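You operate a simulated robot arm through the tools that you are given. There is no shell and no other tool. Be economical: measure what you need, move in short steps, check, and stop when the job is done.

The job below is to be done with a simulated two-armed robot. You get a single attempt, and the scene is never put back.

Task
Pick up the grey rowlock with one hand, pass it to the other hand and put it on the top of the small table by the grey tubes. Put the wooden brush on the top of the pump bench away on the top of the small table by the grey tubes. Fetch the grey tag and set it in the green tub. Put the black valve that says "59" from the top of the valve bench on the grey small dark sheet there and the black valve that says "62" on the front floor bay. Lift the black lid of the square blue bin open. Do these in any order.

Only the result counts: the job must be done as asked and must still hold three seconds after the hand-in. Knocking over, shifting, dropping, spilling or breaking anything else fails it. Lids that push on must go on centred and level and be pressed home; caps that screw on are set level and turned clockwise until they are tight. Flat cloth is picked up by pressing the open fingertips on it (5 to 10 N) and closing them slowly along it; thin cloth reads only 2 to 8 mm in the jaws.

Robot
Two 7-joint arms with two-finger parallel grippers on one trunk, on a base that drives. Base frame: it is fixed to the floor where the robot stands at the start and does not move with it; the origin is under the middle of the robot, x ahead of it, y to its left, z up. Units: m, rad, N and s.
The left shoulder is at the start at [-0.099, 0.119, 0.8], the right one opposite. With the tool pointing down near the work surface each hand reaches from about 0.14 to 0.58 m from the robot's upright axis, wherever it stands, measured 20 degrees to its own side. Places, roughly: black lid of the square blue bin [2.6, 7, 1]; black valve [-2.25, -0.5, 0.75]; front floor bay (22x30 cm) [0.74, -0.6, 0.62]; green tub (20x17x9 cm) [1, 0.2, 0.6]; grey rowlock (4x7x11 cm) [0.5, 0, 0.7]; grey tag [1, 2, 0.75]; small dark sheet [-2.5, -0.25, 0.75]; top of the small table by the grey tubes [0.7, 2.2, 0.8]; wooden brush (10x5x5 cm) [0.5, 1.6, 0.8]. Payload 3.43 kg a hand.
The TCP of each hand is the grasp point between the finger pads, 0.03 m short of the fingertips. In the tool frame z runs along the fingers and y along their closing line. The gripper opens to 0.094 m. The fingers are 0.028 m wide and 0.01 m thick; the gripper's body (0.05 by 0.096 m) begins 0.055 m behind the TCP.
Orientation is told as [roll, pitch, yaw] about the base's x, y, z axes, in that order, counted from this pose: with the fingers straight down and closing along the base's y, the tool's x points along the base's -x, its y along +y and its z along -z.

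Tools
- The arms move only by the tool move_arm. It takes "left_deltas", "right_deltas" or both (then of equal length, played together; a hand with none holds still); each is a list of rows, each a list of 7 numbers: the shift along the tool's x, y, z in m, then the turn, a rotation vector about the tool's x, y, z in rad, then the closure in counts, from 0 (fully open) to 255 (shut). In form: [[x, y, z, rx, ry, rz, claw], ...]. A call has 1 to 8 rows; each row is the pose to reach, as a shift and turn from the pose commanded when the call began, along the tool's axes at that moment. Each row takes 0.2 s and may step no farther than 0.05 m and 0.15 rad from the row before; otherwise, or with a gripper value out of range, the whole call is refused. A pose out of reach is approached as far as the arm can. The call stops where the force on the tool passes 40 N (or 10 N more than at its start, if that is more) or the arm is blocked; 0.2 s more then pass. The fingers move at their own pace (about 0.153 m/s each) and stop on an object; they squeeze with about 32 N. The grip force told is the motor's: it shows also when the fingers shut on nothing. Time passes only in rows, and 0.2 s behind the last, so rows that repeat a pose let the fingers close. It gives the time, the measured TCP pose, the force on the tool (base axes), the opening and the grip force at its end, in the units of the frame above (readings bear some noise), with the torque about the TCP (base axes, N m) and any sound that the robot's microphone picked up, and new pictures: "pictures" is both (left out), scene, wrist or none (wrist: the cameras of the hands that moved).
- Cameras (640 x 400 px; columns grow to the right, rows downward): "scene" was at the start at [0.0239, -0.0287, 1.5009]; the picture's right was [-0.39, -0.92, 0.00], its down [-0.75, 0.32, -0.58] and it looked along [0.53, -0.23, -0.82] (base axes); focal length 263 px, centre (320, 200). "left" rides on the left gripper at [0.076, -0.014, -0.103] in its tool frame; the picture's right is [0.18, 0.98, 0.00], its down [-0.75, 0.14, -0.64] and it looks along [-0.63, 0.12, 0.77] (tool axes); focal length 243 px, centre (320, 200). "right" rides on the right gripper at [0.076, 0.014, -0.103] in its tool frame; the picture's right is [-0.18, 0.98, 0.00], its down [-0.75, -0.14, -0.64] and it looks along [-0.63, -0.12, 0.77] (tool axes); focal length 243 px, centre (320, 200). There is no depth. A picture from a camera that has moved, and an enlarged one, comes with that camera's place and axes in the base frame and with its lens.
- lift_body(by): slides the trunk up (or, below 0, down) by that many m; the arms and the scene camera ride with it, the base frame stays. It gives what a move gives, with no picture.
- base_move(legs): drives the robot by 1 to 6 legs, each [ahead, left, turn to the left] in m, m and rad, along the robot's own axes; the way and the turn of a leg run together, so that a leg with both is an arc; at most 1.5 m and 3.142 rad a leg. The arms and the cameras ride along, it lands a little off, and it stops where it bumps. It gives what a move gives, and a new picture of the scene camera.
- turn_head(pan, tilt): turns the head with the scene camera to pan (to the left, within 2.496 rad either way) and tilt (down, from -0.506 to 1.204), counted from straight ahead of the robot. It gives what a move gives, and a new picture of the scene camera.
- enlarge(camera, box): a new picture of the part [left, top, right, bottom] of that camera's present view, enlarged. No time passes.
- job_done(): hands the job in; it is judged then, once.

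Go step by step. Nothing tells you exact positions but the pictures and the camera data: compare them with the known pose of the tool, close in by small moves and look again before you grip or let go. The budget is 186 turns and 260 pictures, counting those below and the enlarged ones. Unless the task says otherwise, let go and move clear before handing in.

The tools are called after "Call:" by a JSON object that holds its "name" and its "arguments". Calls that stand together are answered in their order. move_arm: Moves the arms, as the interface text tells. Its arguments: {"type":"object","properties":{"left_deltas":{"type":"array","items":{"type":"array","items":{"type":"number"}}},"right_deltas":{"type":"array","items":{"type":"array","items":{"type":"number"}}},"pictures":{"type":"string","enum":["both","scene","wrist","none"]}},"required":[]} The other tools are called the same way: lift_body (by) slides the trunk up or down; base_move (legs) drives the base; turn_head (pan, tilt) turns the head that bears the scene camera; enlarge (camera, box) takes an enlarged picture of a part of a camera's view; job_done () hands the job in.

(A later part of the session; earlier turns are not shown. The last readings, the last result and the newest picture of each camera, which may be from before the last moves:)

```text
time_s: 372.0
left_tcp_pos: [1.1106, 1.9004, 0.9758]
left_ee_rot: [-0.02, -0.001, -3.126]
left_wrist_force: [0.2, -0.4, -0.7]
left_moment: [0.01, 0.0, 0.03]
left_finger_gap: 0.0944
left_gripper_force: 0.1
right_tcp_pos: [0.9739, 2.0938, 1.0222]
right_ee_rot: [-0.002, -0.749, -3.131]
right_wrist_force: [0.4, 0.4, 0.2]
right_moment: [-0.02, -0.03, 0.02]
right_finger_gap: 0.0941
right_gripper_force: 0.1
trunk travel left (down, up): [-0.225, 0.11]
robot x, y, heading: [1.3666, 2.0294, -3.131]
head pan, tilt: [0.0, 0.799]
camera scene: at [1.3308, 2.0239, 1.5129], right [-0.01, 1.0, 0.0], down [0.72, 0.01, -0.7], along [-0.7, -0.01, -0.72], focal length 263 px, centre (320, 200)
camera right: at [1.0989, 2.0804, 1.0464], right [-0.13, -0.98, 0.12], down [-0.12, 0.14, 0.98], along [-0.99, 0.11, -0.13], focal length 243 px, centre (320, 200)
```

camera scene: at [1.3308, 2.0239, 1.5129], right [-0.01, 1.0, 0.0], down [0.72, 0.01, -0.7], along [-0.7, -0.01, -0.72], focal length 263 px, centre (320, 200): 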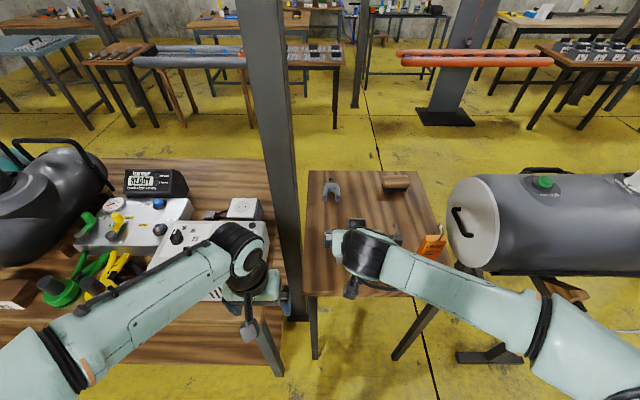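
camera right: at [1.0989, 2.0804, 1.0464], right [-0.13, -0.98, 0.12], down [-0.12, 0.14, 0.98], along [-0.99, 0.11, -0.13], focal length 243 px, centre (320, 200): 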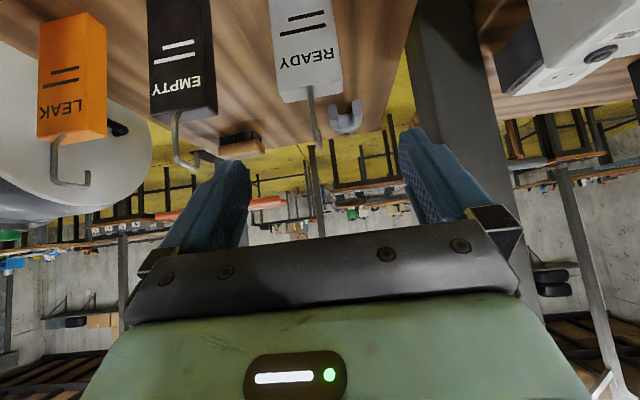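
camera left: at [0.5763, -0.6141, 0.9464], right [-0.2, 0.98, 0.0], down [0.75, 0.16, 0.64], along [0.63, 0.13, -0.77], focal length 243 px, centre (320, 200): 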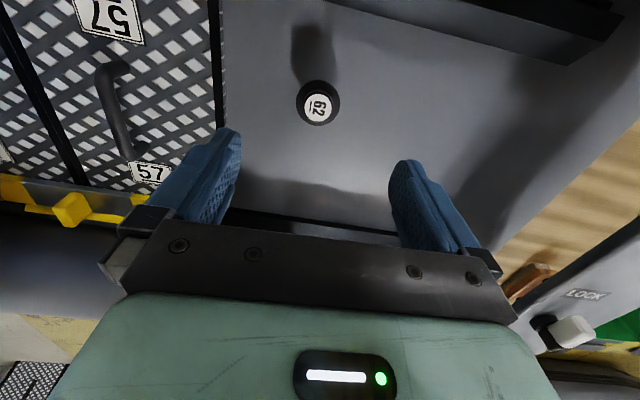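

Call:
{"name": "move_arm", "arguments": {"right_deltas": [[0.02, -0.004, 0, 0, 0, 0, 0], [0.036, -0.004, 0.02, 0, 0, 0, 0], [0.036, -0.004, 0.05, 0, 0, 0, 0], [0.036, -0.004, 0.08, 0, 0, 0, 0], [0.036, -0.004, 0.1, 0, 0, 0, 0]], "pictures": "both"}}

Call:
{"name": "enlarge", "arguments": {"camera": "scene", "box": [290, 190, 450, 310]}}

```text
time_s: 373.2
left_tcp_pos: [1.1104, 1.9017, 0.9773]
left_ee_rot: [-0.021, -0.001, -3.125]
left_wrist_force: [0.2, 0.4, 0.5]
left_moment: [-0.01, 0.0, 0.0]
left_finger_gap: 0.0942
left_gripper_force: 0.0
right_tcp_pos: [0.931, 2.0968, 0.9259]
right_ee_rot: [-0.003, -0.748, -3.132]
right_wrist_force: [0.4, -0.5, 1.0]
right_moment: [0.02, -0.01, 0.0]
right_finger_gap: 0.0939
right_gripper_force: 0.0
trunk travel left (down, up): [-0.225, 0.11]
robot x, y, heading: [1.3664, 2.0245, -3.131]
head pan, tilt: [0.0, 0.799]
camera scene: at [1.331, 2.0236, 1.5129], right [-0.01, 1.0, 0.0], down [0.72, 0.01, -0.7], along [-0.7, -0.01, -0.72], focal length 263 px, centre (320, 200)
camera right: at [1.0568, 2.0835, 0.9492], right [-0.13, -0.98, 0.12], down [-0.12, 0.14, 0.98], along [-0.99, 0.11, -0.13], focal length 243 px, centre (320, 200)
```

scene: 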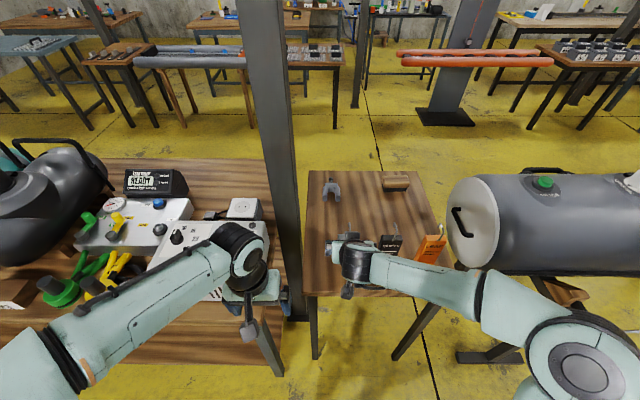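
right: 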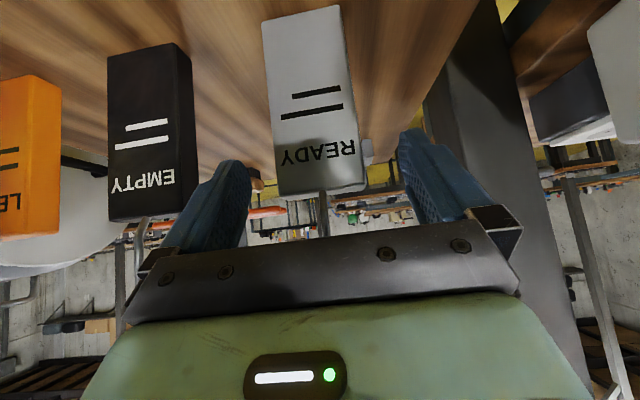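

```text
3.33 times, centred on (370, 250) of scene
camera zoom: at [1.331, 2.0236, 1.5129], right [-0.01, 1.0, 0.0], down [0.72, 0.01, -0.7], along [-0.7, -0.01, -0.72], focal length 878 px, centre (153, 33)
```

zoom: 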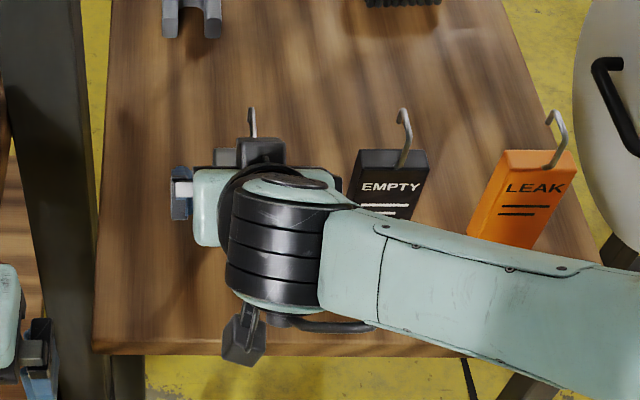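

Call:
{"name": "move_arm", "arguments": {"right_deltas": [[0, -0.002, 0.02, 0, 0, 0, 0], [0, -0.002, 0.04, 0, 0, 0, 0], [0, -0.002, 0.052, 0, 0, 0, 0], [0, -0.002, 0.052, 0, 0, 0, 90], [0, -0.002, 0.052, 0, 0, 0, 200], [0, -0.002, 0.052, 0, 0, 0, 255], [0, -0.002, 0.052, 0, 0, 0, 255]], "pictures": "wrist"}}

```text
time_s: 374.8
left_tcp_pos: [1.1102, 1.9007, 0.9751]
left_ee_rot: [-0.022, -0.002, -3.126]
left_wrist_force: [-0.8, 0.4, -0.2]
left_moment: [-0.02, 0.0, -0.02]
left_finger_gap: 0.0938
left_gripper_force: 0.0
right_tcp_pos: [0.8967, 2.0983, 0.8869]
right_ee_rot: [-0.002, -0.749, -3.131]
right_wrist_force: [-0.1, -0.2, 0.2]
right_moment: [-0.02, 0.0, 0.01]
right_finger_gap: 0.0596
right_gripper_force: 32.1
trunk travel left (down, up): [-0.225, 0.11]
robot x, y, heading: [1.3658, 2.0222, -3.133]
head pan, tilt: [0.0, 0.799]
camera right: at [1.022, 2.0856, 0.9105], right [-0.13, -0.98, 0.12], down [-0.12, 0.14, 0.98], along [-0.99, 0.11, -0.13], focal length 243 px, centre (320, 200)
```

right: 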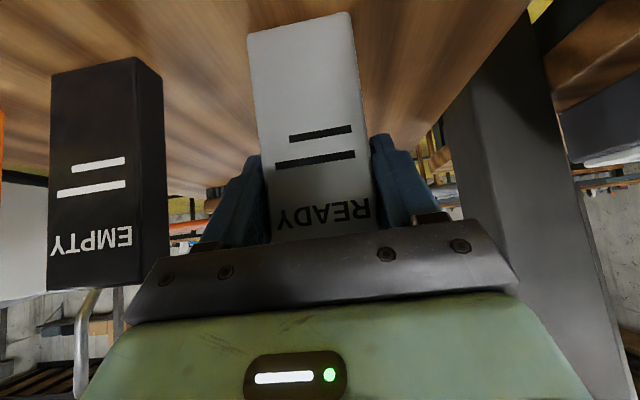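

The tag is gripped (59.6 mm). I lift straight up and draw it back.

Call:
{"name": "move_arm", "arguments": {"right_deltas": [[-0.02, 0, -0.022, 0, 0, 0, 255], [-0.041, 0, -0.044, 0, 0, 0, 255], [-0.061, 0, -0.066, 0, 0, 0, 255], [-0.05, 0, -0.1, 0, 0, 0, 255], [-0.025, 0, -0.135, 0, 0, 0, 255], [0.005, 0, -0.17, 0, 0, 0, 255], [0.04, 0, -0.2, 0, 0, 0, 255], [0.07, 0, -0.23, 0, 0, 0, 255]], "pictures": "both"}}

```text
time_s: 376.6
left_tcp_pos: [1.1115, 1.9021, 0.9754]
left_ee_rot: [-0.023, -0.003, -3.126]
left_wrist_force: [-0.5, -0.1, 0.7]
left_moment: [0.04, 0.0, 0.0]
left_finger_gap: 0.0938
left_gripper_force: 0.0
right_tcp_pos: [1.1057, 2.1005, 1.0096]
right_ee_rot: [-0.002, -0.747, -3.134]
right_wrist_force: [-0.2, 0.8, -0.2]
right_moment: [-0.02, -0.01, 0.0]
right_finger_gap: 0.0597
right_gripper_force: 31.9
trunk travel left (down, up): [-0.225, 0.11]
robot x, y, heading: [1.3653, 2.0261, -3.131]
head pan, tilt: [0.0, 0.799]
camera scene: at [1.3324, 2.0239, 1.5129], right [-0.01, 1.0, 0.0], down [0.72, 0.01, -0.7], along [-0.7, -0.01, -0.72], focal length 263 px, centre (320, 200)
camera right: at [1.2312, 2.088, 1.0317], right [-0.13, -0.98, 0.12], down [-0.12, 0.14, 0.98], along [-0.99, 0.11, -0.13], focal length 243 px, centre (320, 200)
```

scene: 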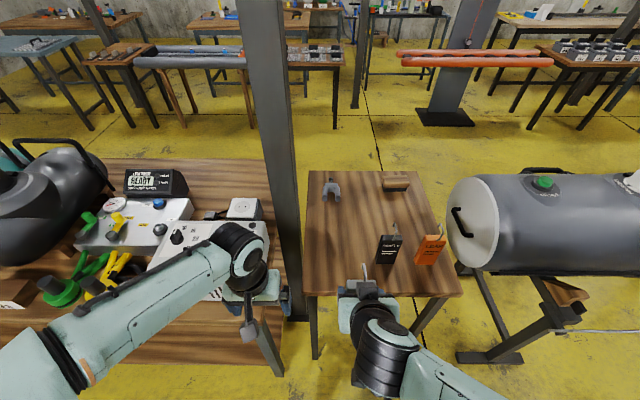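
right: 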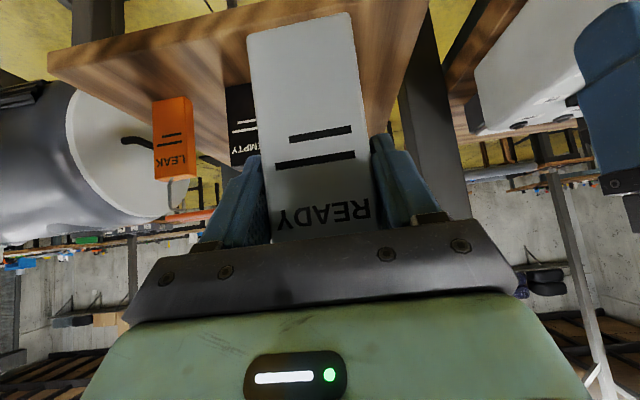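

Call:
{"name": "base_move", "arguments": {"legs": [[-0.3, 0, 0], [0, 1.5, 0], [0, 0.42, 0]]}}

Call:
{"name": "enlarge", "arguments": {"camera": "scene", "box": [240, 130, 480, 300]}}

```text
time_s: 395.5
left_tcp_pos: [1.4351, -0.0291, 0.9751]
left_ee_rot: [-0.023, 0.0, -3.122]
left_wrist_force: [0.6, -0.3, 0.1]
left_moment: [-0.01, 0.01, -0.02]
left_finger_gap: 0.0937
left_gripper_force: 0.1
right_tcp_pos: [1.4272, 0.1691, 1.0074]
right_ee_rot: [-0.001, -0.749, -3.126]
right_wrist_force: [-0.5, 0.1, -0.8]
right_moment: [0.01, -0.01, -0.02]
right_finger_gap: 0.0596
right_gripper_force: 32.0
trunk travel left (down, up): [-0.225, 0.11]
robot x, y, heading: [1.6929, 0.0954, -3.128]
head pan, tilt: [0.0, 0.799]
camera scene: at [1.655, 0.0933, 1.5129], right [-0.01, 1.0, 0.0], down [0.72, 0.01, -0.7], along [-0.7, -0.01, -0.72], focal length 263 px, centre (320, 200)
```

scene: 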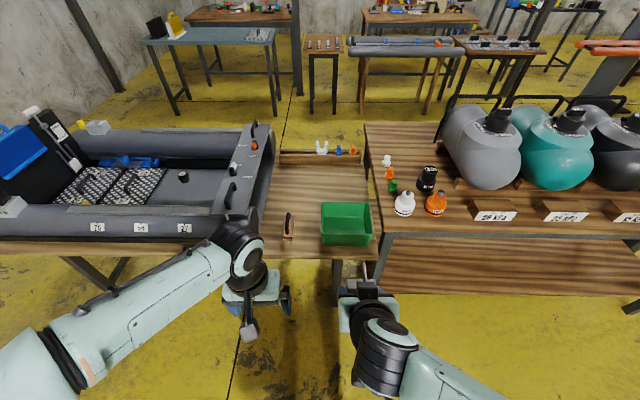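

```text
2.35 times, centred on (360, 215) of scene
camera zoom: at [1.655, 0.0933, 1.5129], right [-0.01, 1.0, 0.0], down [0.72, 0.01, -0.7], along [-0.7, -0.01, -0.72], focal length 619 px, centre (226, 165)
```

zoom: 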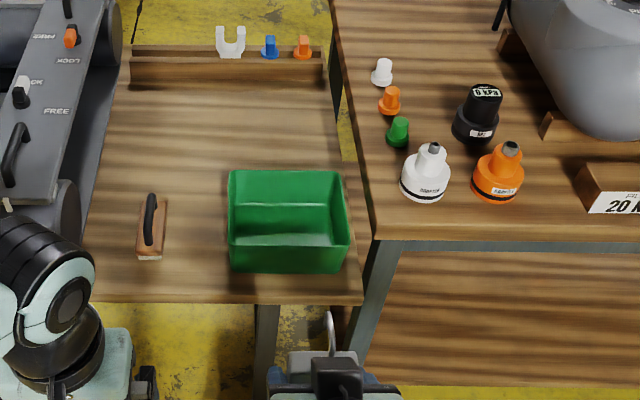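

The tub's rim is centred at about (0.97, 0.19). I drive closer and bring the tag over it.

Call:
{"name": "base_move", "arguments": {"legs": [[0.29, 0, 0]]}}

Call:
{"name": "move_arm", "arguments": {"right_deltas": [[0.03, -0.01, 0.027, 0, 0, 0, 255], [0.035, -0.02, 0.065, 0, 0, 0, 255], [0.045, -0.02, 0.11, 0, 0, 0, 255], [0.06, -0.02, 0.155, 0, 0, 0, 255], [0.06, -0.02, 0.2, 0, 0, 0, 255]], "pictures": "both"}}

Call:
{"name": "enlarge", "arguments": {"camera": "scene", "box": [250, 150, 450, 300]}}

```text
time_s: 397.5
left_tcp_pos: [1.1458, -0.0345, 0.9762]
left_ee_rot: [-0.023, -0.004, -3.122]
left_wrist_force: [-0.1, 0.2, 0.5]
left_moment: [-0.03, 0.02, -0.03]
left_finger_gap: 0.094
left_gripper_force: 0.0
right_tcp_pos: [1.1365, 0.1656, 1.0078]
right_ee_rot: [-0.002, -0.749, -3.126]
right_wrist_force: [0.2, -0.3, -0.5]
right_moment: [-0.01, -0.02, -0.01]
right_finger_gap: 0.0599
right_gripper_force: 31.5
trunk travel left (down, up): [-0.225, 0.11]
robot x, y, heading: [1.402, 0.091, -3.127]
head pan, tilt: [0.0, 0.799]
camera scene: at [1.3646, 0.0891, 1.5129], right [-0.02, 1.0, 0.0], down [0.72, 0.01, -0.7], along [-0.7, -0.01, -0.72], focal length 263 px, centre (320, 200)
```

scene: 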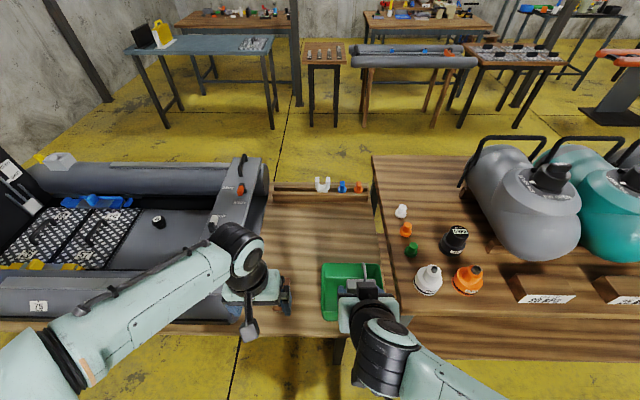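

```text
time_s: 398.7
left_tcp_pos: [1.1442, -0.0341, 0.9752]
left_ee_rot: [-0.021, -0.002, -3.121]
left_wrist_force: [-0.2, 0.7, -0.8]
left_moment: [-0.03, -0.01, -0.01]
left_finger_gap: 0.0941
left_gripper_force: 0.0
right_tcp_pos: [1.0447, 0.1831, 0.821]
right_ee_rot: [-0.003, -0.746, -3.127]
right_wrist_force: [-0.6, -0.7, -0.8]
right_moment: [-0.03, -0.03, 0.0]
right_finger_gap: 0.0601
right_gripper_force: 32.2
trunk travel left (down, up): [-0.225, 0.11]
robot x, y, heading: [1.4013, 0.0911, -3.125]
head pan, tilt: [0.0, 0.799]
camera scene: at [1.3642, 0.089, 1.5129], right [-0.02, 1.0, 0.0], down [0.72, 0.01, -0.7], along [-0.7, -0.01, -0.72], focal length 263 px, centre (320, 200)
camera right: at [1.1705, 0.171, 0.8442], right [-0.12, -0.98, 0.12], down [-0.12, 0.14, 0.98], along [-0.99, 0.1, -0.13], focal length 243 px, centre (320, 200)
```

scene: 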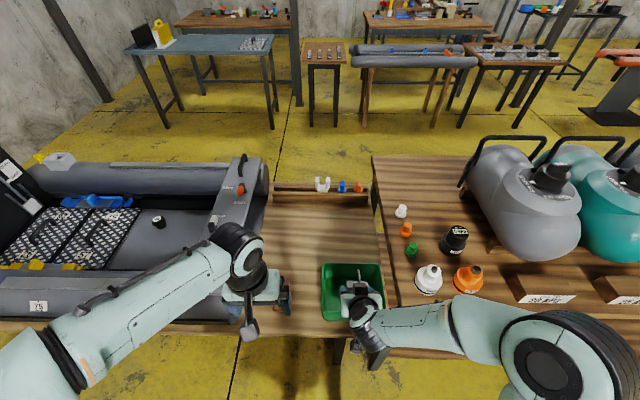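
right: 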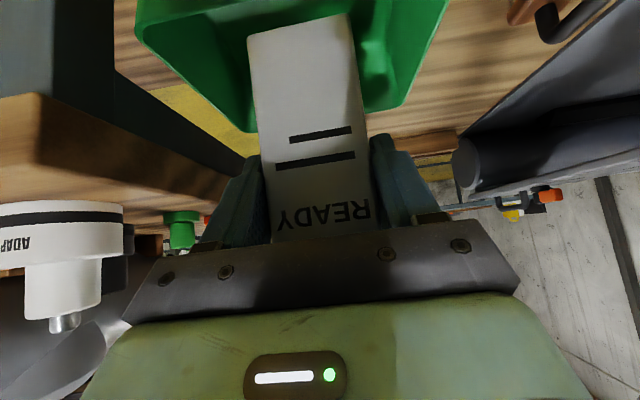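

```text
2.67 times, centred on (350, 225) of scene
camera zoom: at [1.3642, 0.089, 1.5129], right [-0.02, 1.0, 0.0], down [0.72, 0.01, -0.7], along [-0.7, -0.01, -0.72], focal length 702 px, centre (240, 133)
```

zoom: 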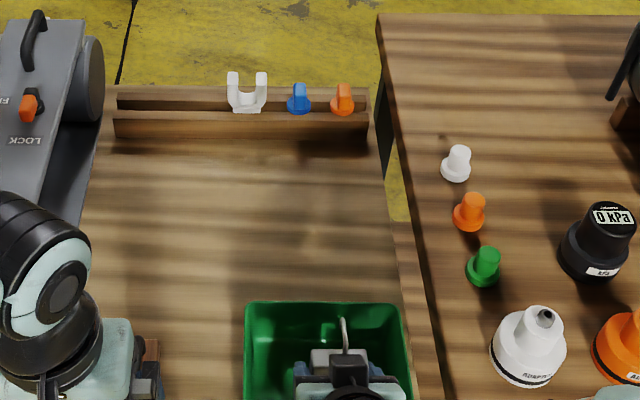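

Call:
{"name": "move_arm", "arguments": {"right_deltas": [[-0.03, -0.003, 0.005, 0, 0, 0, 255], [-0.055, -0.006, 0.025, 0, 0, 0, 255], [-0.076, -0.006, 0.043, 0, 0, 0, 255], [-0.055, -0.006, 0.066, 0, 0, 0, 255], [-0.035, -0.006, 0.087, 0, 0, 0, 255]], "pictures": "both"}}

Call:
{"name": "enlarge", "arguments": {"camera": "scene", "box": [270, 220, 450, 350]}}

```text
time_s: 399.9
left_tcp_pos: [1.1459, -0.0342, 0.9751]
left_ee_rot: [-0.024, -0.002, -3.121]
left_wrist_force: [-0.6, 0.1, -0.2]
left_moment: [-0.01, 0.0, -0.01]
left_finger_gap: 0.0941
left_gripper_force: 0.1
right_tcp_pos: [0.9605, 0.1885, 0.7799]
right_ee_rot: [-0.002, -0.75, -3.126]
right_wrist_force: [0.1, -1.1, -1.5]
right_moment: [-0.03, 0.01, 0.0]
right_finger_gap: 0.0595
right_gripper_force: 31.9
trunk travel left (down, up): [-0.225, 0.11]
robot x, y, heading: [1.3999, 0.0888, -3.122]
head pan, tilt: [0.0, 0.799]
camera scene: at [1.3648, 0.089, 1.5129], right [-0.02, 1.0, 0.0], down [0.72, 0.01, -0.7], along [-0.7, -0.01, -0.72], focal length 263 px, centre (320, 200)
camera right: at [1.0865, 0.1759, 0.804], right [-0.12, -0.98, 0.12], down [-0.12, 0.14, 0.98], along [-0.99, 0.1, -0.13], focal length 243 px, centre (320, 200)
```

scene: 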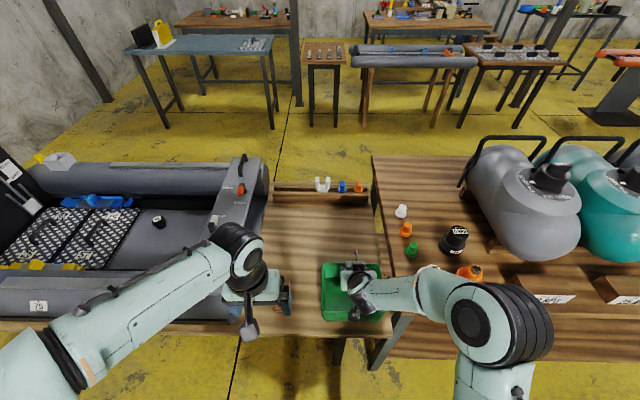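
right: 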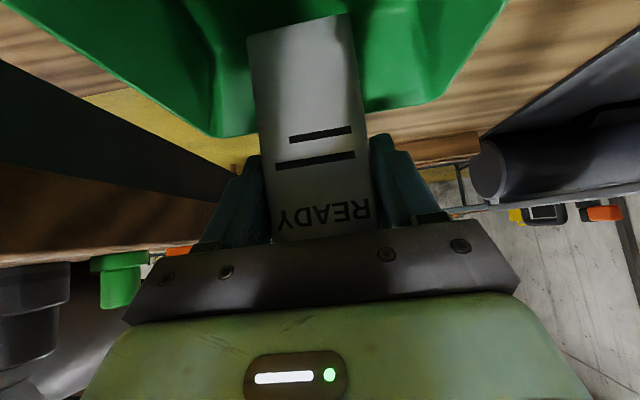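

```text
3.08 times, centred on (360, 285) of scene
camera zoom: at [1.3648, 0.089, 1.5129], right [-0.02, 1.0, 0.0], down [0.72, 0.01, -0.7], along [-0.7, -0.01, -0.72], focal length 810 px, centre (197, -62)
```

zoom: 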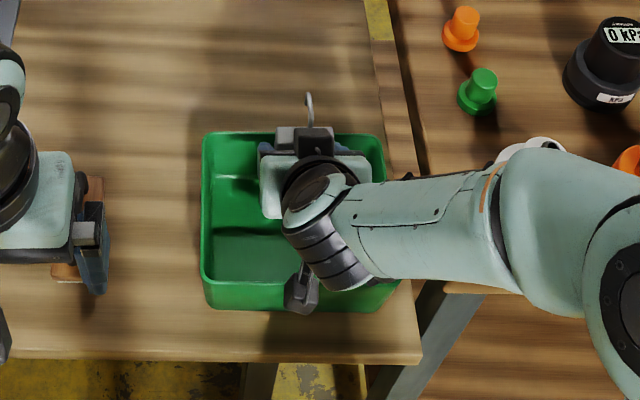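

The forearm comes close to the white adapter on the neighbouring bench, so I raise the tag again and shift the base left so the forearm stays clear.

Call:
{"name": "move_arm", "arguments": {"right_deltas": [[-0.025, 0, -0.028, 0, 0, 0, 255], [-0.05, 0, -0.055, 0, 0, 0, 255], [-0.075, 0, -0.08, 0, 0, 0, 255]], "pictures": "none"}}

Call:
{"name": "base_move", "arguments": {"legs": [[0, 0.22, 0]]}}

Call:
{"name": "move_arm", "arguments": {"right_deltas": [[0, -0.045, 0, 0, 0, 0, 255], [0, -0.09, 0, 0, 0, 0, 255], [0, -0.135, 0, 0, 0, 0, 255], [0, -0.18, 0, 0, 0, 0, 255], [0, -0.22, 0, 0, 0, 0, 255]], "pictures": "both"}}

```text
time_s: 400.7
left_tcp_pos: [1.1461, -0.0339, 0.9779]
left_ee_rot: [-0.023, -0.001, -3.122]
left_wrist_force: [0.4, 0.1, -0.3]
left_moment: [-0.05, -0.03, -0.03]
left_finger_gap: 0.094
left_gripper_force: 0.1
right_tcp_pos: [0.9603, 0.1874, 0.8914]
right_ee_rot: [-0.002, -0.749, -3.126]
right_wrist_force: [0.4, 0.8, 0.0]
right_moment: [0.03, -0.02, -0.01]
right_finger_gap: 0.0599
right_gripper_force: 32.1
trunk travel left (down, up): [-0.225, 0.11]
robot x, y, heading: [1.4013, 0.0887, -3.126]
head pan, tilt: [0.0, 0.799]
```

```text
time_s: 403.3
left_tcp_pos: [1.1483, -0.2583, 0.9747]
left_ee_rot: [-0.022, -0.002, -3.121]
left_wrist_force: [0.2, 0.0, -0.4]
left_moment: [0.03, 0.01, 0.02]
left_finger_gap: 0.0942
left_gripper_force: 0.0
right_tcp_pos: [0.9632, -0.0339, 0.8901]
right_ee_rot: [-0.001, -0.748, -3.126]
right_wrist_force: [-0.3, 0.1, -1.2]
right_moment: [-0.03, 0.01, 0.0]
right_finger_gap: 0.0599
right_gripper_force: 32.3
trunk travel left (down, up): [-0.225, 0.11]
robot x, y, heading: [1.4051, -0.1326, -3.128]
head pan, tilt: [0.0, 0.799]
camera scene: at [1.3687, -0.1334, 1.5129], right [-0.02, 1.0, 0.0], down [0.72, 0.01, -0.7], along [-0.7, -0.01, -0.72], focal length 263 px, centre (320, 200)
```

scene: 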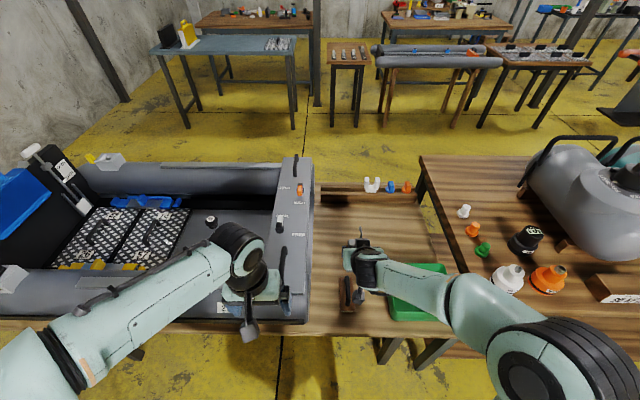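

```text
time_s: 404.5
left_tcp_pos: [1.1498, -0.256, 0.9761]
left_ee_rot: [-0.023, -0.001, -3.12]
left_wrist_force: [-0.2, -1.2, 0.7]
left_moment: [0.03, -0.06, 0.01]
left_finger_gap: 0.0941
left_gripper_force: 0.0
right_tcp_pos: [0.9609, 0.187, 0.8903]
right_ee_rot: [-0.006, -0.744, -3.128]
right_wrist_force: [1.3, 5.0, -2.1]
right_moment: [-0.23, 0.19, 0.24]
right_finger_gap: 0.0598
right_gripper_force: 31.9
trunk travel left (down, up): [-0.225, 0.11]
robot x, y, heading: [1.4077, -0.1324, -3.128]
head pan, tilt: [0.0, 0.799]
camera scene: at [1.3683, -0.1333, 1.5128], right [-0.02, 1.0, 0.0], down [0.72, 0.01, -0.7], along [-0.7, -0.01, -0.72], focal length 263 px, centre (320, 200)
camera right: at [1.0869, 0.1752, 0.9136], right [-0.12, -0.98, 0.12], down [-0.12, 0.14, 0.98], along [-0.98, 0.11, -0.13], focal length 243 px, centre (320, 200)
```

scene: 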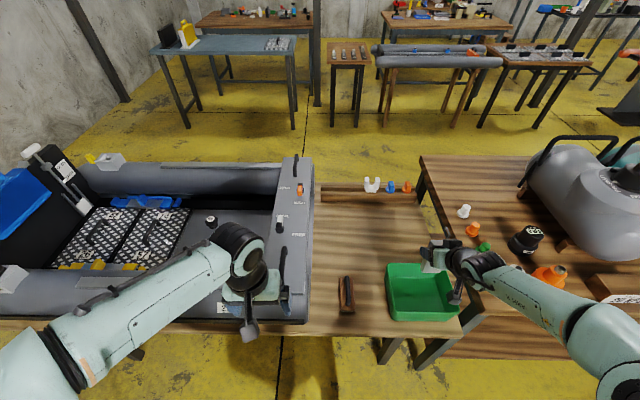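
right: 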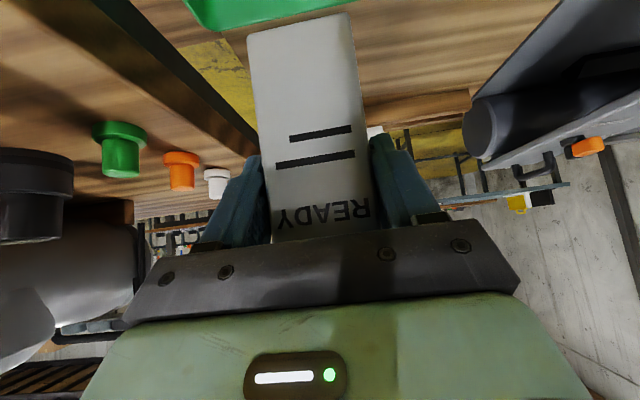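

I read a side force on the right hand, so the arm may be touching an adapter. I back off at once and look.

Call:
{"name": "move_arm", "arguments": {"right_deltas": [[0, 0.03, 0, 0, 0, 0, 255], [0, 0.07, 0, 0, 0, 0, 255], [0, 0.11, 0, 0, 0, 0, 255], [0, 0.15, 0, 0, 0, 0, 255], [0, 0.19, 0, 0, 0, 0, 255]], "pictures": "scene"}}

Call:
{"name": "enlarge", "arguments": {"camera": "scene", "box": [380, 180, 640, 340]}}

```text
time_s: 405.7
left_tcp_pos: [1.148, -0.2568, 0.9766]
left_ee_rot: [-0.022, -0.002, -3.12]
left_wrist_force: [-0.1, -0.8, -0.2]
left_moment: [-0.02, -0.01, 0.0]
left_finger_gap: 0.0941
left_gripper_force: 0.1
right_tcp_pos: [0.9622, -0.0043, 0.892]
right_ee_rot: [-0.004, -0.749, -3.126]
right_wrist_force: [0.4, -0.4, -1.2]
right_moment: [0.0, 0.0, -0.01]
right_finger_gap: 0.0599
right_gripper_force: 31.4
trunk travel left (down, up): [-0.225, 0.11]
robot x, y, heading: [1.4057, -0.1321, -3.131]
head pan, tilt: [0.0, 0.799]
camera scene: at [1.3685, -0.1339, 1.5129], right [-0.02, 1.0, 0.0], down [0.72, 0.01, -0.7], along [-0.7, -0.01, -0.72], focal length 263 px, centre (320, 200)
```

scene: 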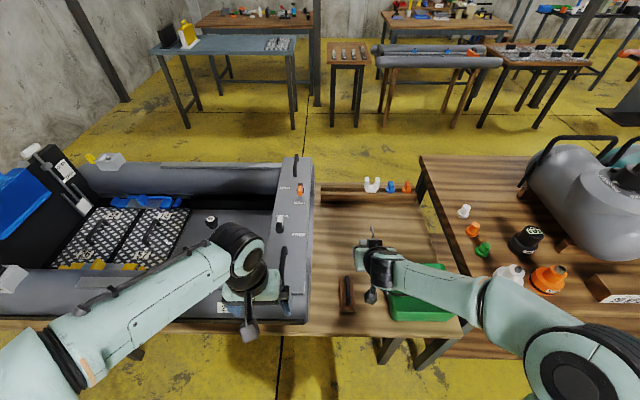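

```text
2.46 times, centred on (510, 260) of scene
camera zoom: at [1.3685, -0.1339, 1.5129], right [-0.02, 1.0, 0.0], down [0.72, 0.01, -0.7], along [-0.7, -0.01, -0.72], focal length 648 px, centre (-148, 52)
```

zoom: 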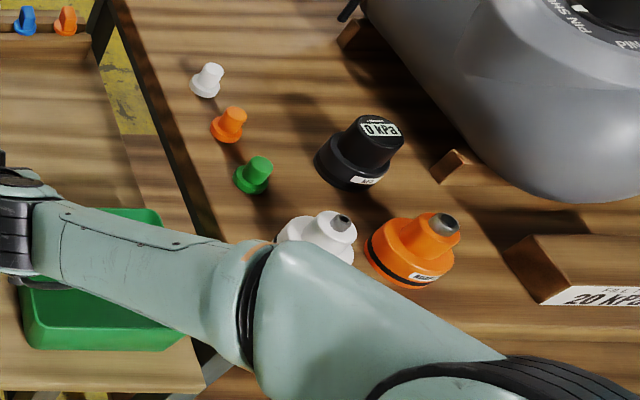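

The bottles look undisturbed. The elbow flares over the neighbouring bench, so I rotate the robot to the right instead; the forearm then comes in from behind the tub.

Call:
{"name": "base_move", "arguments": {"legs": [[0, 0, -0.4], [0.035, -0.028, 0]]}}

Call:
{"name": "turn_head", "arguments": {"pan": -0.3, "tilt": 0.9}}

```text
time_s: 407.8
left_tcp_pos: [1.0987, -0.1051, 0.976]
left_ee_rot: [-0.02, -0.002, 2.762]
left_wrist_force: [0.0, 1.2, -0.1]
left_moment: [-0.02, 0.0, 0.0]
left_finger_gap: 0.094
left_gripper_force: 0.1
right_tcp_pos: [1.025, 0.198, 0.8895]
right_ee_rot: [-0.002, -0.748, 2.756]
right_wrist_force: [-0.7, -0.2, -0.7]
right_moment: [-0.02, -0.01, 0.0]
right_finger_gap: 0.0598
right_gripper_force: 32.1
trunk travel left (down, up): [-0.225, 0.11]
robot x, y, heading: [1.3869, -0.0918, 2.759]
head pan, tilt: [0.0, 0.799]
camera scene: at [1.3489, -0.0782, 1.5129], right [0.38, 0.93, 0.0], down [0.66, -0.27, -0.7], along [-0.65, 0.26, -0.72], focal length 263 px, centre (320, 200)
```

scene: 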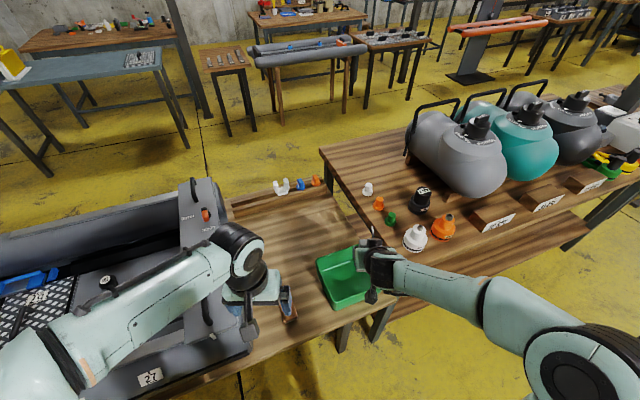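

```text
time_s: 408.6
left_tcp_pos: [1.0982, -0.1067, 0.9759]
left_ee_rot: [-0.023, -0.004, 2.76]
left_wrist_force: [0.4, 0.8, -0.5]
left_moment: [-0.01, -0.03, 0.02]
left_finger_gap: 0.0936
left_gripper_force: 0.1
right_tcp_pos: [1.0264, 0.1967, 0.8897]
right_ee_rot: [-0.003, -0.747, 2.757]
right_wrist_force: [-0.3, 0.7, 0.2]
right_moment: [-0.03, -0.01, 0.0]
right_finger_gap: 0.0595
right_gripper_force: 32.0
trunk travel left (down, up): [-0.225, 0.11]
robot x, y, heading: [1.3823, -0.093, 2.753]
head pan, tilt: [-0.3, 0.901]
camera scene: at [1.3659, -0.0619, 1.505], right [0.63, 0.77, 0.0], down [0.61, -0.5, -0.62], along [-0.48, 0.39, -0.78], focal length 263 px, centre (320, 200)
```

scene: 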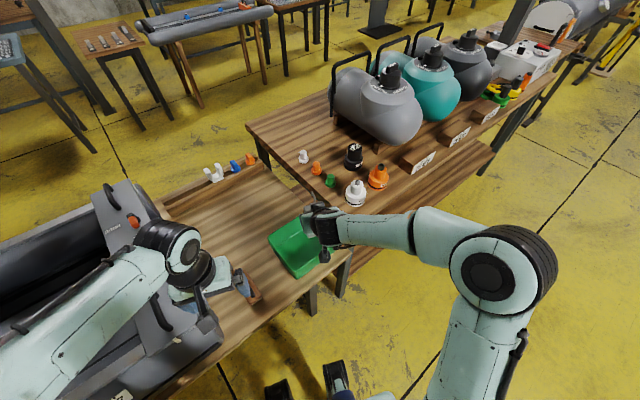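

Good: the bottles are standing where they were, and the forearm is clear. I move over the tub's middle and lower part-way.

Call:
{"name": "move_arm", "arguments": {"right_deltas": [[-0.02, 0.016, 0.019, 0, 0, 0, 255], [-0.041, 0.032, 0.038, 0, 0, 0, 255], [-0.014, 0.032, 0.067, 0, 0, 0, 255], [0.013, 0.032, 0.096, 0, 0, 0, 255], [0.034, 0.032, 0.118, 0, 0, 0, 255]], "pictures": "both"}}

Call:
{"name": "enlarge", "arguments": {"camera": "scene", "box": [230, 160, 430, 300]}}

```text
time_s: 409.8
left_tcp_pos: [1.0983, -0.1063, 0.9764]
left_ee_rot: [-0.021, -0.001, 2.763]
left_wrist_force: [1.0, -0.1, 0.0]
left_moment: [0.0, 0.01, 0.01]
left_finger_gap: 0.094
left_gripper_force: 0.1
right_tcp_pos: [0.9635, 0.1888, 0.7798]
right_ee_rot: [-0.002, -0.748, 2.754]
right_wrist_force: [-0.8, 0.0, -0.7]
right_moment: [0.0, -0.02, 0.03]
right_finger_gap: 0.0596
right_gripper_force: 32.4
trunk travel left (down, up): [-0.225, 0.11]
robot x, y, heading: [1.3805, -0.0925, 2.754]
head pan, tilt: [-0.3, 0.901]
camera scene: at [1.3657, -0.0616, 1.505], right [0.63, 0.77, 0.0], down [0.61, -0.5, -0.62], along [-0.48, 0.39, -0.78], focal length 263 px, centre (320, 200)
camera right: at [1.0747, 0.1292, 0.8039], right [-0.5, -0.86, 0.12], down [-0.05, 0.17, 0.98], along [-0.87, 0.48, -0.13], focal length 243 px, centre (320, 200)
```

scene: 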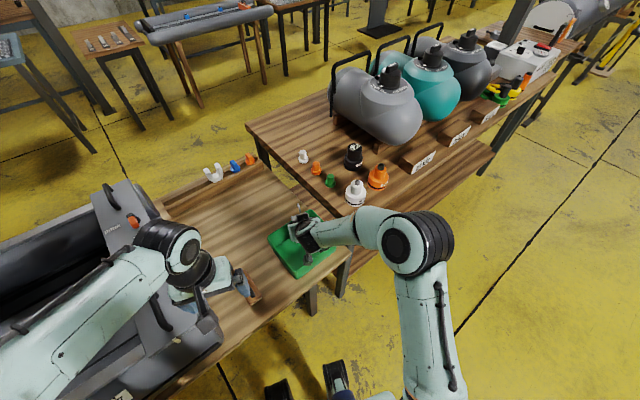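
right: 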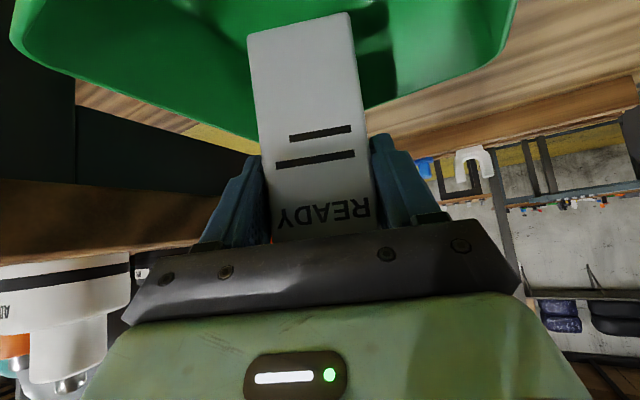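

```text
2.86 times, centred on (330, 230) of scene
camera zoom: at [1.3657, -0.0616, 1.505], right [0.63, 0.77, 0.0], down [0.61, -0.5, -0.62], along [-0.48, 0.39, -0.78], focal length 752 px, centre (291, 114)
```

zoom: 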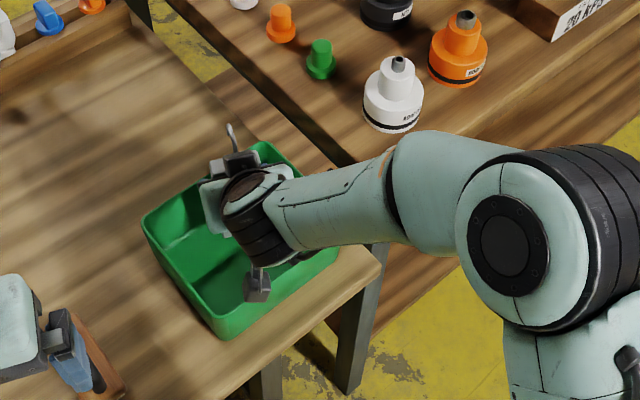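

Call:
{"name": "move_arm", "arguments": {"right_deltas": [[0.013, 0, 0.014, 0, 0, 0, 255], [0.024, 0, 0.026, 0, 0, 0, 255], [0.031, 0, 0.033, 0, 0, 0, 255], [0.035, 0, 0.0375, 0, 0, 0, 255]], "pictures": "both"}}

```text
time_s: 410.8
left_tcp_pos: [1.0989, -0.1066, 0.9759]
left_ee_rot: [-0.022, -0.002, 2.762]
left_wrist_force: [-0.7, 0.0, 0.3]
left_moment: [0.0, -0.05, 0.03]
left_finger_gap: 0.094
left_gripper_force: 0.0
right_tcp_pos: [0.9629, 0.1886, 0.7302]
right_ee_rot: [-0.002, -0.747, 2.756]
right_wrist_force: [0.0, 0.0, -1.1]
right_moment: [-0.02, 0.05, -0.01]
right_finger_gap: 0.0598
right_gripper_force: 32.0
trunk travel left (down, up): [-0.225, 0.11]
robot x, y, heading: [1.3859, -0.0923, 2.752]
head pan, tilt: [-0.3, 0.901]
camera scene: at [1.3658, -0.0618, 1.505], right [0.63, 0.77, 0.0], down [0.61, -0.5, -0.62], along [-0.48, 0.39, -0.78], focal length 263 px, centre (320, 200)
camera right: at [1.0744, 0.1285, 0.7534], right [-0.5, -0.86, 0.12], down [-0.05, 0.17, 0.98], along [-0.87, 0.48, -0.13], focal length 243 px, centre (320, 200)
```

scene: 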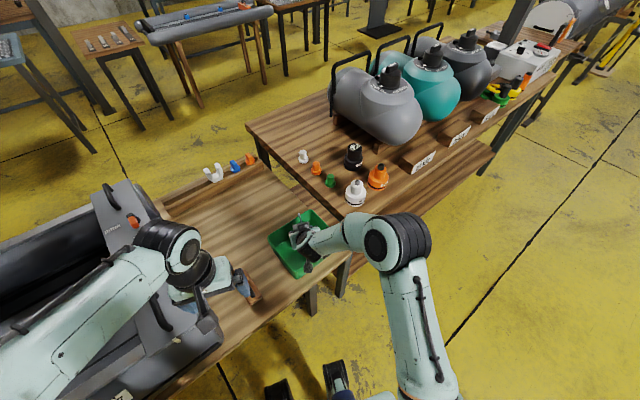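
right: 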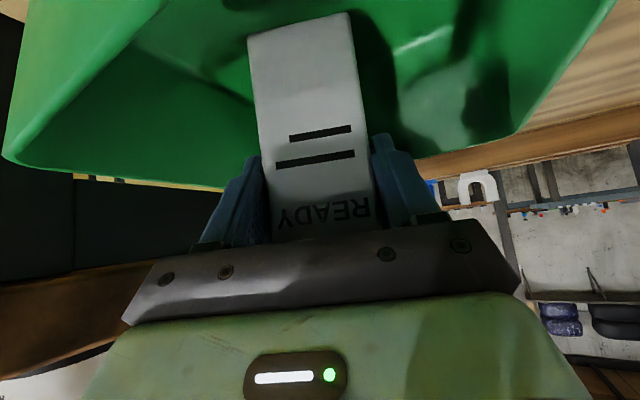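

Call:
{"name": "move_arm", "arguments": {"right_deltas": [[0.003, 0, 0.003, 0, 0, 0, 255], [0.006, 0, 0.006, 0, 0, 0, 255], [0.009, 0, 0.009, 0, 0, 0, 255], [0.011, 0, 0.012, 0, 0, 0, 255]], "pictures": "none"}}

```text
time_s: 411.8
left_tcp_pos: [1.0983, -0.1078, 0.976]
left_ee_rot: [-0.019, -0.002, 2.76]
left_wrist_force: [0.0, 0.0, 0.7]
left_moment: [-0.01, 0.0, 0.01]
left_finger_gap: 0.0939
left_gripper_force: 0.0
right_tcp_pos: [0.9621, 0.1886, 0.7138]
right_ee_rot: [-0.001, -0.749, 2.758]
right_wrist_force: [0.4, 0.4, -1.0]
right_moment: [0.01, 0.0, 0.0]
right_finger_gap: 0.0596
right_gripper_force: 32.0
trunk travel left (down, up): [-0.225, 0.11]
robot x, y, heading: [1.3853, -0.0929, 2.756]
head pan, tilt: [-0.3, 0.901]
```

Call:
{"name": "move_arm", "arguments": {"right_deltas": [[0.002, 0, 0.002, 0, 0, 0, 255], [0.004, 0, 0.004, 0, 0, 0, 255], [0.006, 0, 0.006, 0, 0, 0, 255], [0.008, 0, 0.008, 0, 0, 0, 255], [0.01, 0, 0.01, 0, 0, 0, 255]], "pictures": "both"}}

Call:
{"name": "enlarge", "arguments": {"camera": "scene", "box": [230, 160, 430, 300]}}

```text
time_s: 413.0
left_tcp_pos: [1.1014, -0.1075, 0.9761]
left_ee_rot: [-0.023, -0.003, 2.76]
left_wrist_force: [0.3, 0.1, 0.0]
left_moment: [-0.02, 0.03, -0.01]
left_finger_gap: 0.094
left_gripper_force: 0.1
right_tcp_pos: [0.9629, 0.1883, 0.7038]
right_ee_rot: [-0.001, -0.756, 2.755]
right_wrist_force: [0.3, -0.7, 30.3]
right_moment: [0.0, 0.22, 0.02]
right_finger_gap: 0.0599
right_gripper_force: 31.7
trunk travel left (down, up): [-0.225, 0.11]
robot x, y, heading: [1.3836, -0.0948, 2.757]
head pan, tilt: [-0.3, 0.901]
camera scene: at [1.368, -0.0634, 1.5051], right [0.63, 0.77, 0.0], down [0.61, -0.5, -0.62], along [-0.48, 0.39, -0.78], focal length 263 px, centre (320, 200)
camera right: at [1.0744, 0.1282, 0.7257], right [-0.5, -0.86, 0.13], down [-0.05, 0.17, 0.98], along [-0.87, 0.48, -0.13], focal length 243 px, centre (320, 200)
```

scene: 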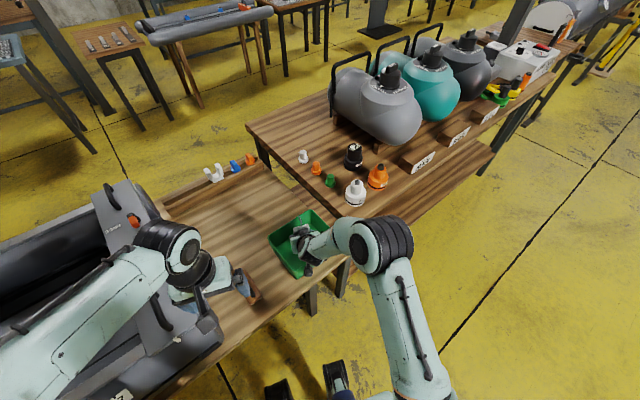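
right: 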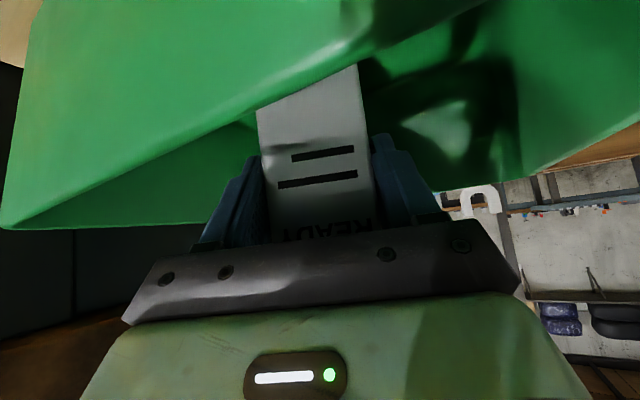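

```text
2.86 times, centred on (330, 230) of scene
camera zoom: at [1.368, -0.0634, 1.5051], right [0.63, 0.77, 0.0], down [0.61, -0.5, -0.62], along [-0.48, 0.39, -0.78], focal length 752 px, centre (291, 114)
```

zoom: 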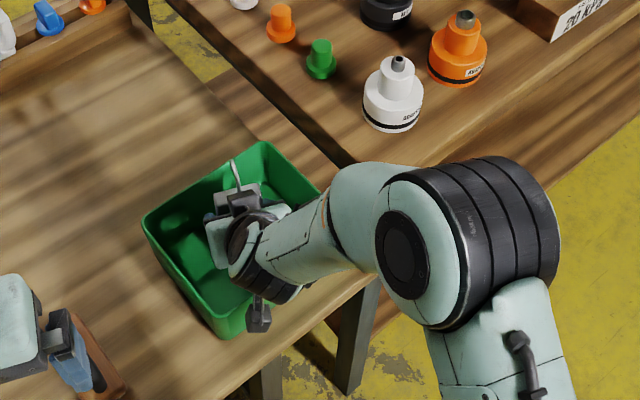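

The tag stands on the tub floor (30 N). I ease up, open slowly, and withdraw along the fingers.

Call:
{"name": "move_arm", "arguments": {"right_deltas": [[-0.002, 0, -0.002, 0, 0, 0, 255], [-0.002, 0, -0.002, 0, 0, 0, 190], [-0.002, 0, -0.002, 0, 0, 0, 120], [-0.002, 0, -0.002, 0, 0, 0, 40], [-0.002, 0, -0.002, 0, 0, 0, 0], [-0.004, 0, -0.03, 0, 0, 0, 0], [-0.006, 0, -0.06, 0, 0, 0, 0], [-0.006, 0, -0.1, 0, 0, 0, 0]], "pictures": "both"}}

Call:
{"name": "enlarge", "arguments": {"camera": "scene", "box": [230, 160, 430, 300]}}

```text
time_s: 414.8
left_tcp_pos: [1.1006, -0.108, 0.9772]
left_ee_rot: [-0.022, -0.004, 2.761]
left_wrist_force: [0.0, -0.9, -0.2]
left_moment: [-0.03, 0.01, 0.03]
left_finger_gap: 0.0939
left_gripper_force: 0.1
right_tcp_pos: [1.0238, 0.1637, 0.7761]
right_ee_rot: [-0.003, -0.749, 2.756]
right_wrist_force: [0.2, 0.4, -0.3]
right_moment: [-0.02, 0.02, -0.02]
right_finger_gap: 0.0941
right_gripper_force: 0.0
trunk travel left (down, up): [-0.225, 0.11]
robot x, y, heading: [1.3852, -0.0943, 2.757]
head pan, tilt: [-0.3, 0.901]
camera scene: at [1.3669, -0.0623, 1.505], right [0.63, 0.77, 0.0], down [0.61, -0.5, -0.62], along [-0.48, 0.39, -0.78], focal length 263 px, centre (320, 200)
camera right: at [1.1342, 0.1037, 0.8009], right [-0.5, -0.86, 0.12], down [-0.05, 0.17, 0.98], along [-0.87, 0.48, -0.13], focal length 243 px, centre (320, 200)
```

scene: 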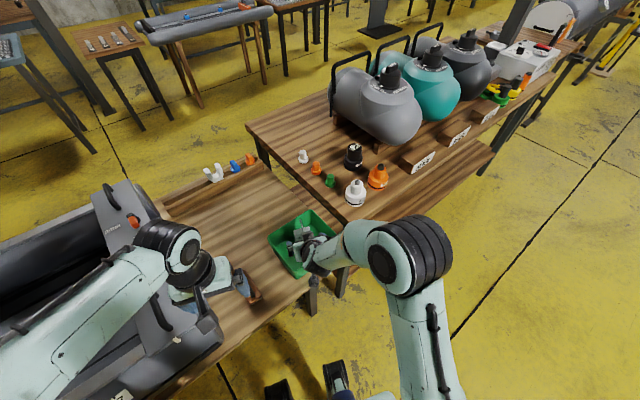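
right: 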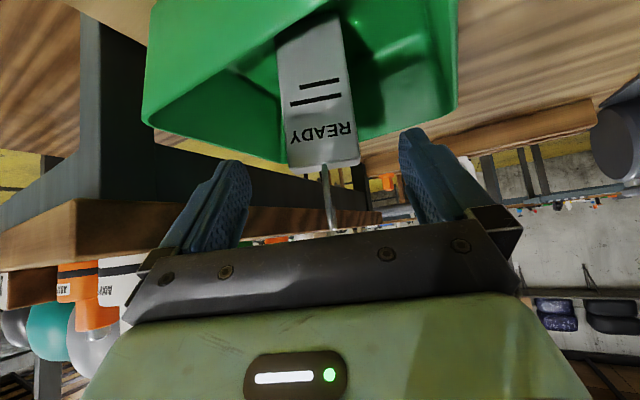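

```text
2.86 times, centred on (330, 230) of scene
camera zoom: at [1.3669, -0.0623, 1.505], right [0.63, 0.77, 0.0], down [0.61, -0.5, -0.62], along [-0.48, 0.39, -0.78], focal length 752 px, centre (291, 114)
```

zoom: 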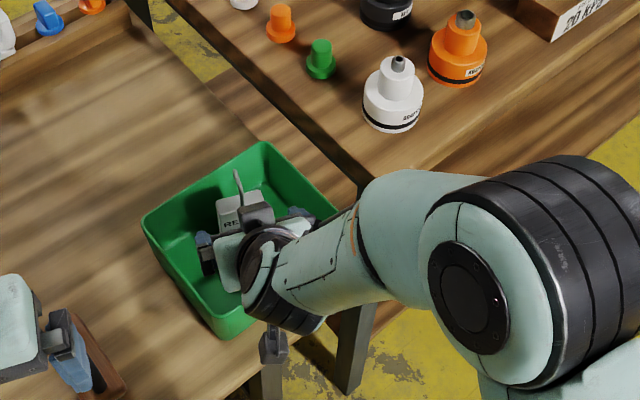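

The tag stands in the tub. I withdraw the right hand fully and untilt it.

Call:
{"name": "move_arm", "arguments": {"right_deltas": [[-0.02, 0, -0.035, 0, 0, 0, 0], [-0.04, 0, -0.07, 0, 0, 0, 0], [-0.06, 0.01, -0.105, 0, 0, 0, 0], [-0.07, 0.02, -0.14, 0, 0.15, 0, 0], [-0.07, 0.03, -0.16, 0, 0.3, 0, 0], [-0.07, 0.04, -0.17, 0, 0.45, 0, 0], [-0.07, 0.04, -0.17, 0, 0.6, 0, 0], [-0.07, 0.04, -0.17, 0, 0.75, 0, 0]], "pictures": "scene"}}

Call:
{"name": "enlarge", "arguments": {"camera": "scene", "box": [230, 130, 430, 290]}}

```text
time_s: 416.6
left_tcp_pos: [1.0982, -0.1058, 0.9753]
left_ee_rot: [-0.02, -0.003, 2.761]
left_wrist_force: [-0.5, 0.3, 0.0]
left_moment: [-0.01, 0.0, 0.0]
left_finger_gap: 0.0941
left_gripper_force: 0.1
right_tcp_pos: [1.0673, 0.1045, 0.949]
right_ee_rot: [0.0, 0.007, 2.755]
right_wrist_force: [0.3, 0.2, -0.5]
right_moment: [0.0, 0.0, -0.01]
right_finger_gap: 0.0938
right_gripper_force: 0.0
trunk travel left (down, up): [-0.225, 0.11]
robot x, y, heading: [1.3866, -0.0888, 2.754]
head pan, tilt: [-0.3, 0.901]
camera scene: at [1.3653, -0.0615, 1.505], right [0.63, 0.77, 0.0], down [0.61, -0.5, -0.62], along [-0.48, 0.39, -0.78], focal length 263 px, centre (320, 200)
```

scene: 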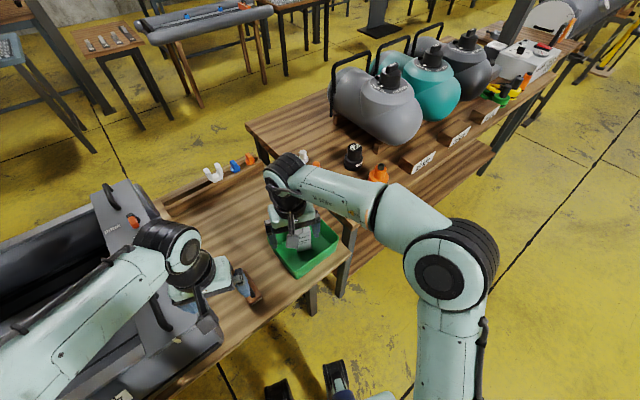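

```text
2.50 times, centred on (330, 210) of scene
camera zoom: at [1.3653, -0.0615, 1.505], right [0.63, 0.77, 0.0], down [0.61, -0.5, -0.62], along [-0.48, 0.39, -0.78], focal length 658 px, centre (295, 175)
```

zoom: 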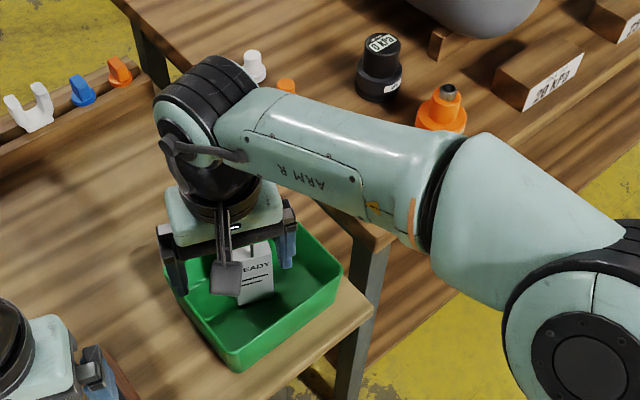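

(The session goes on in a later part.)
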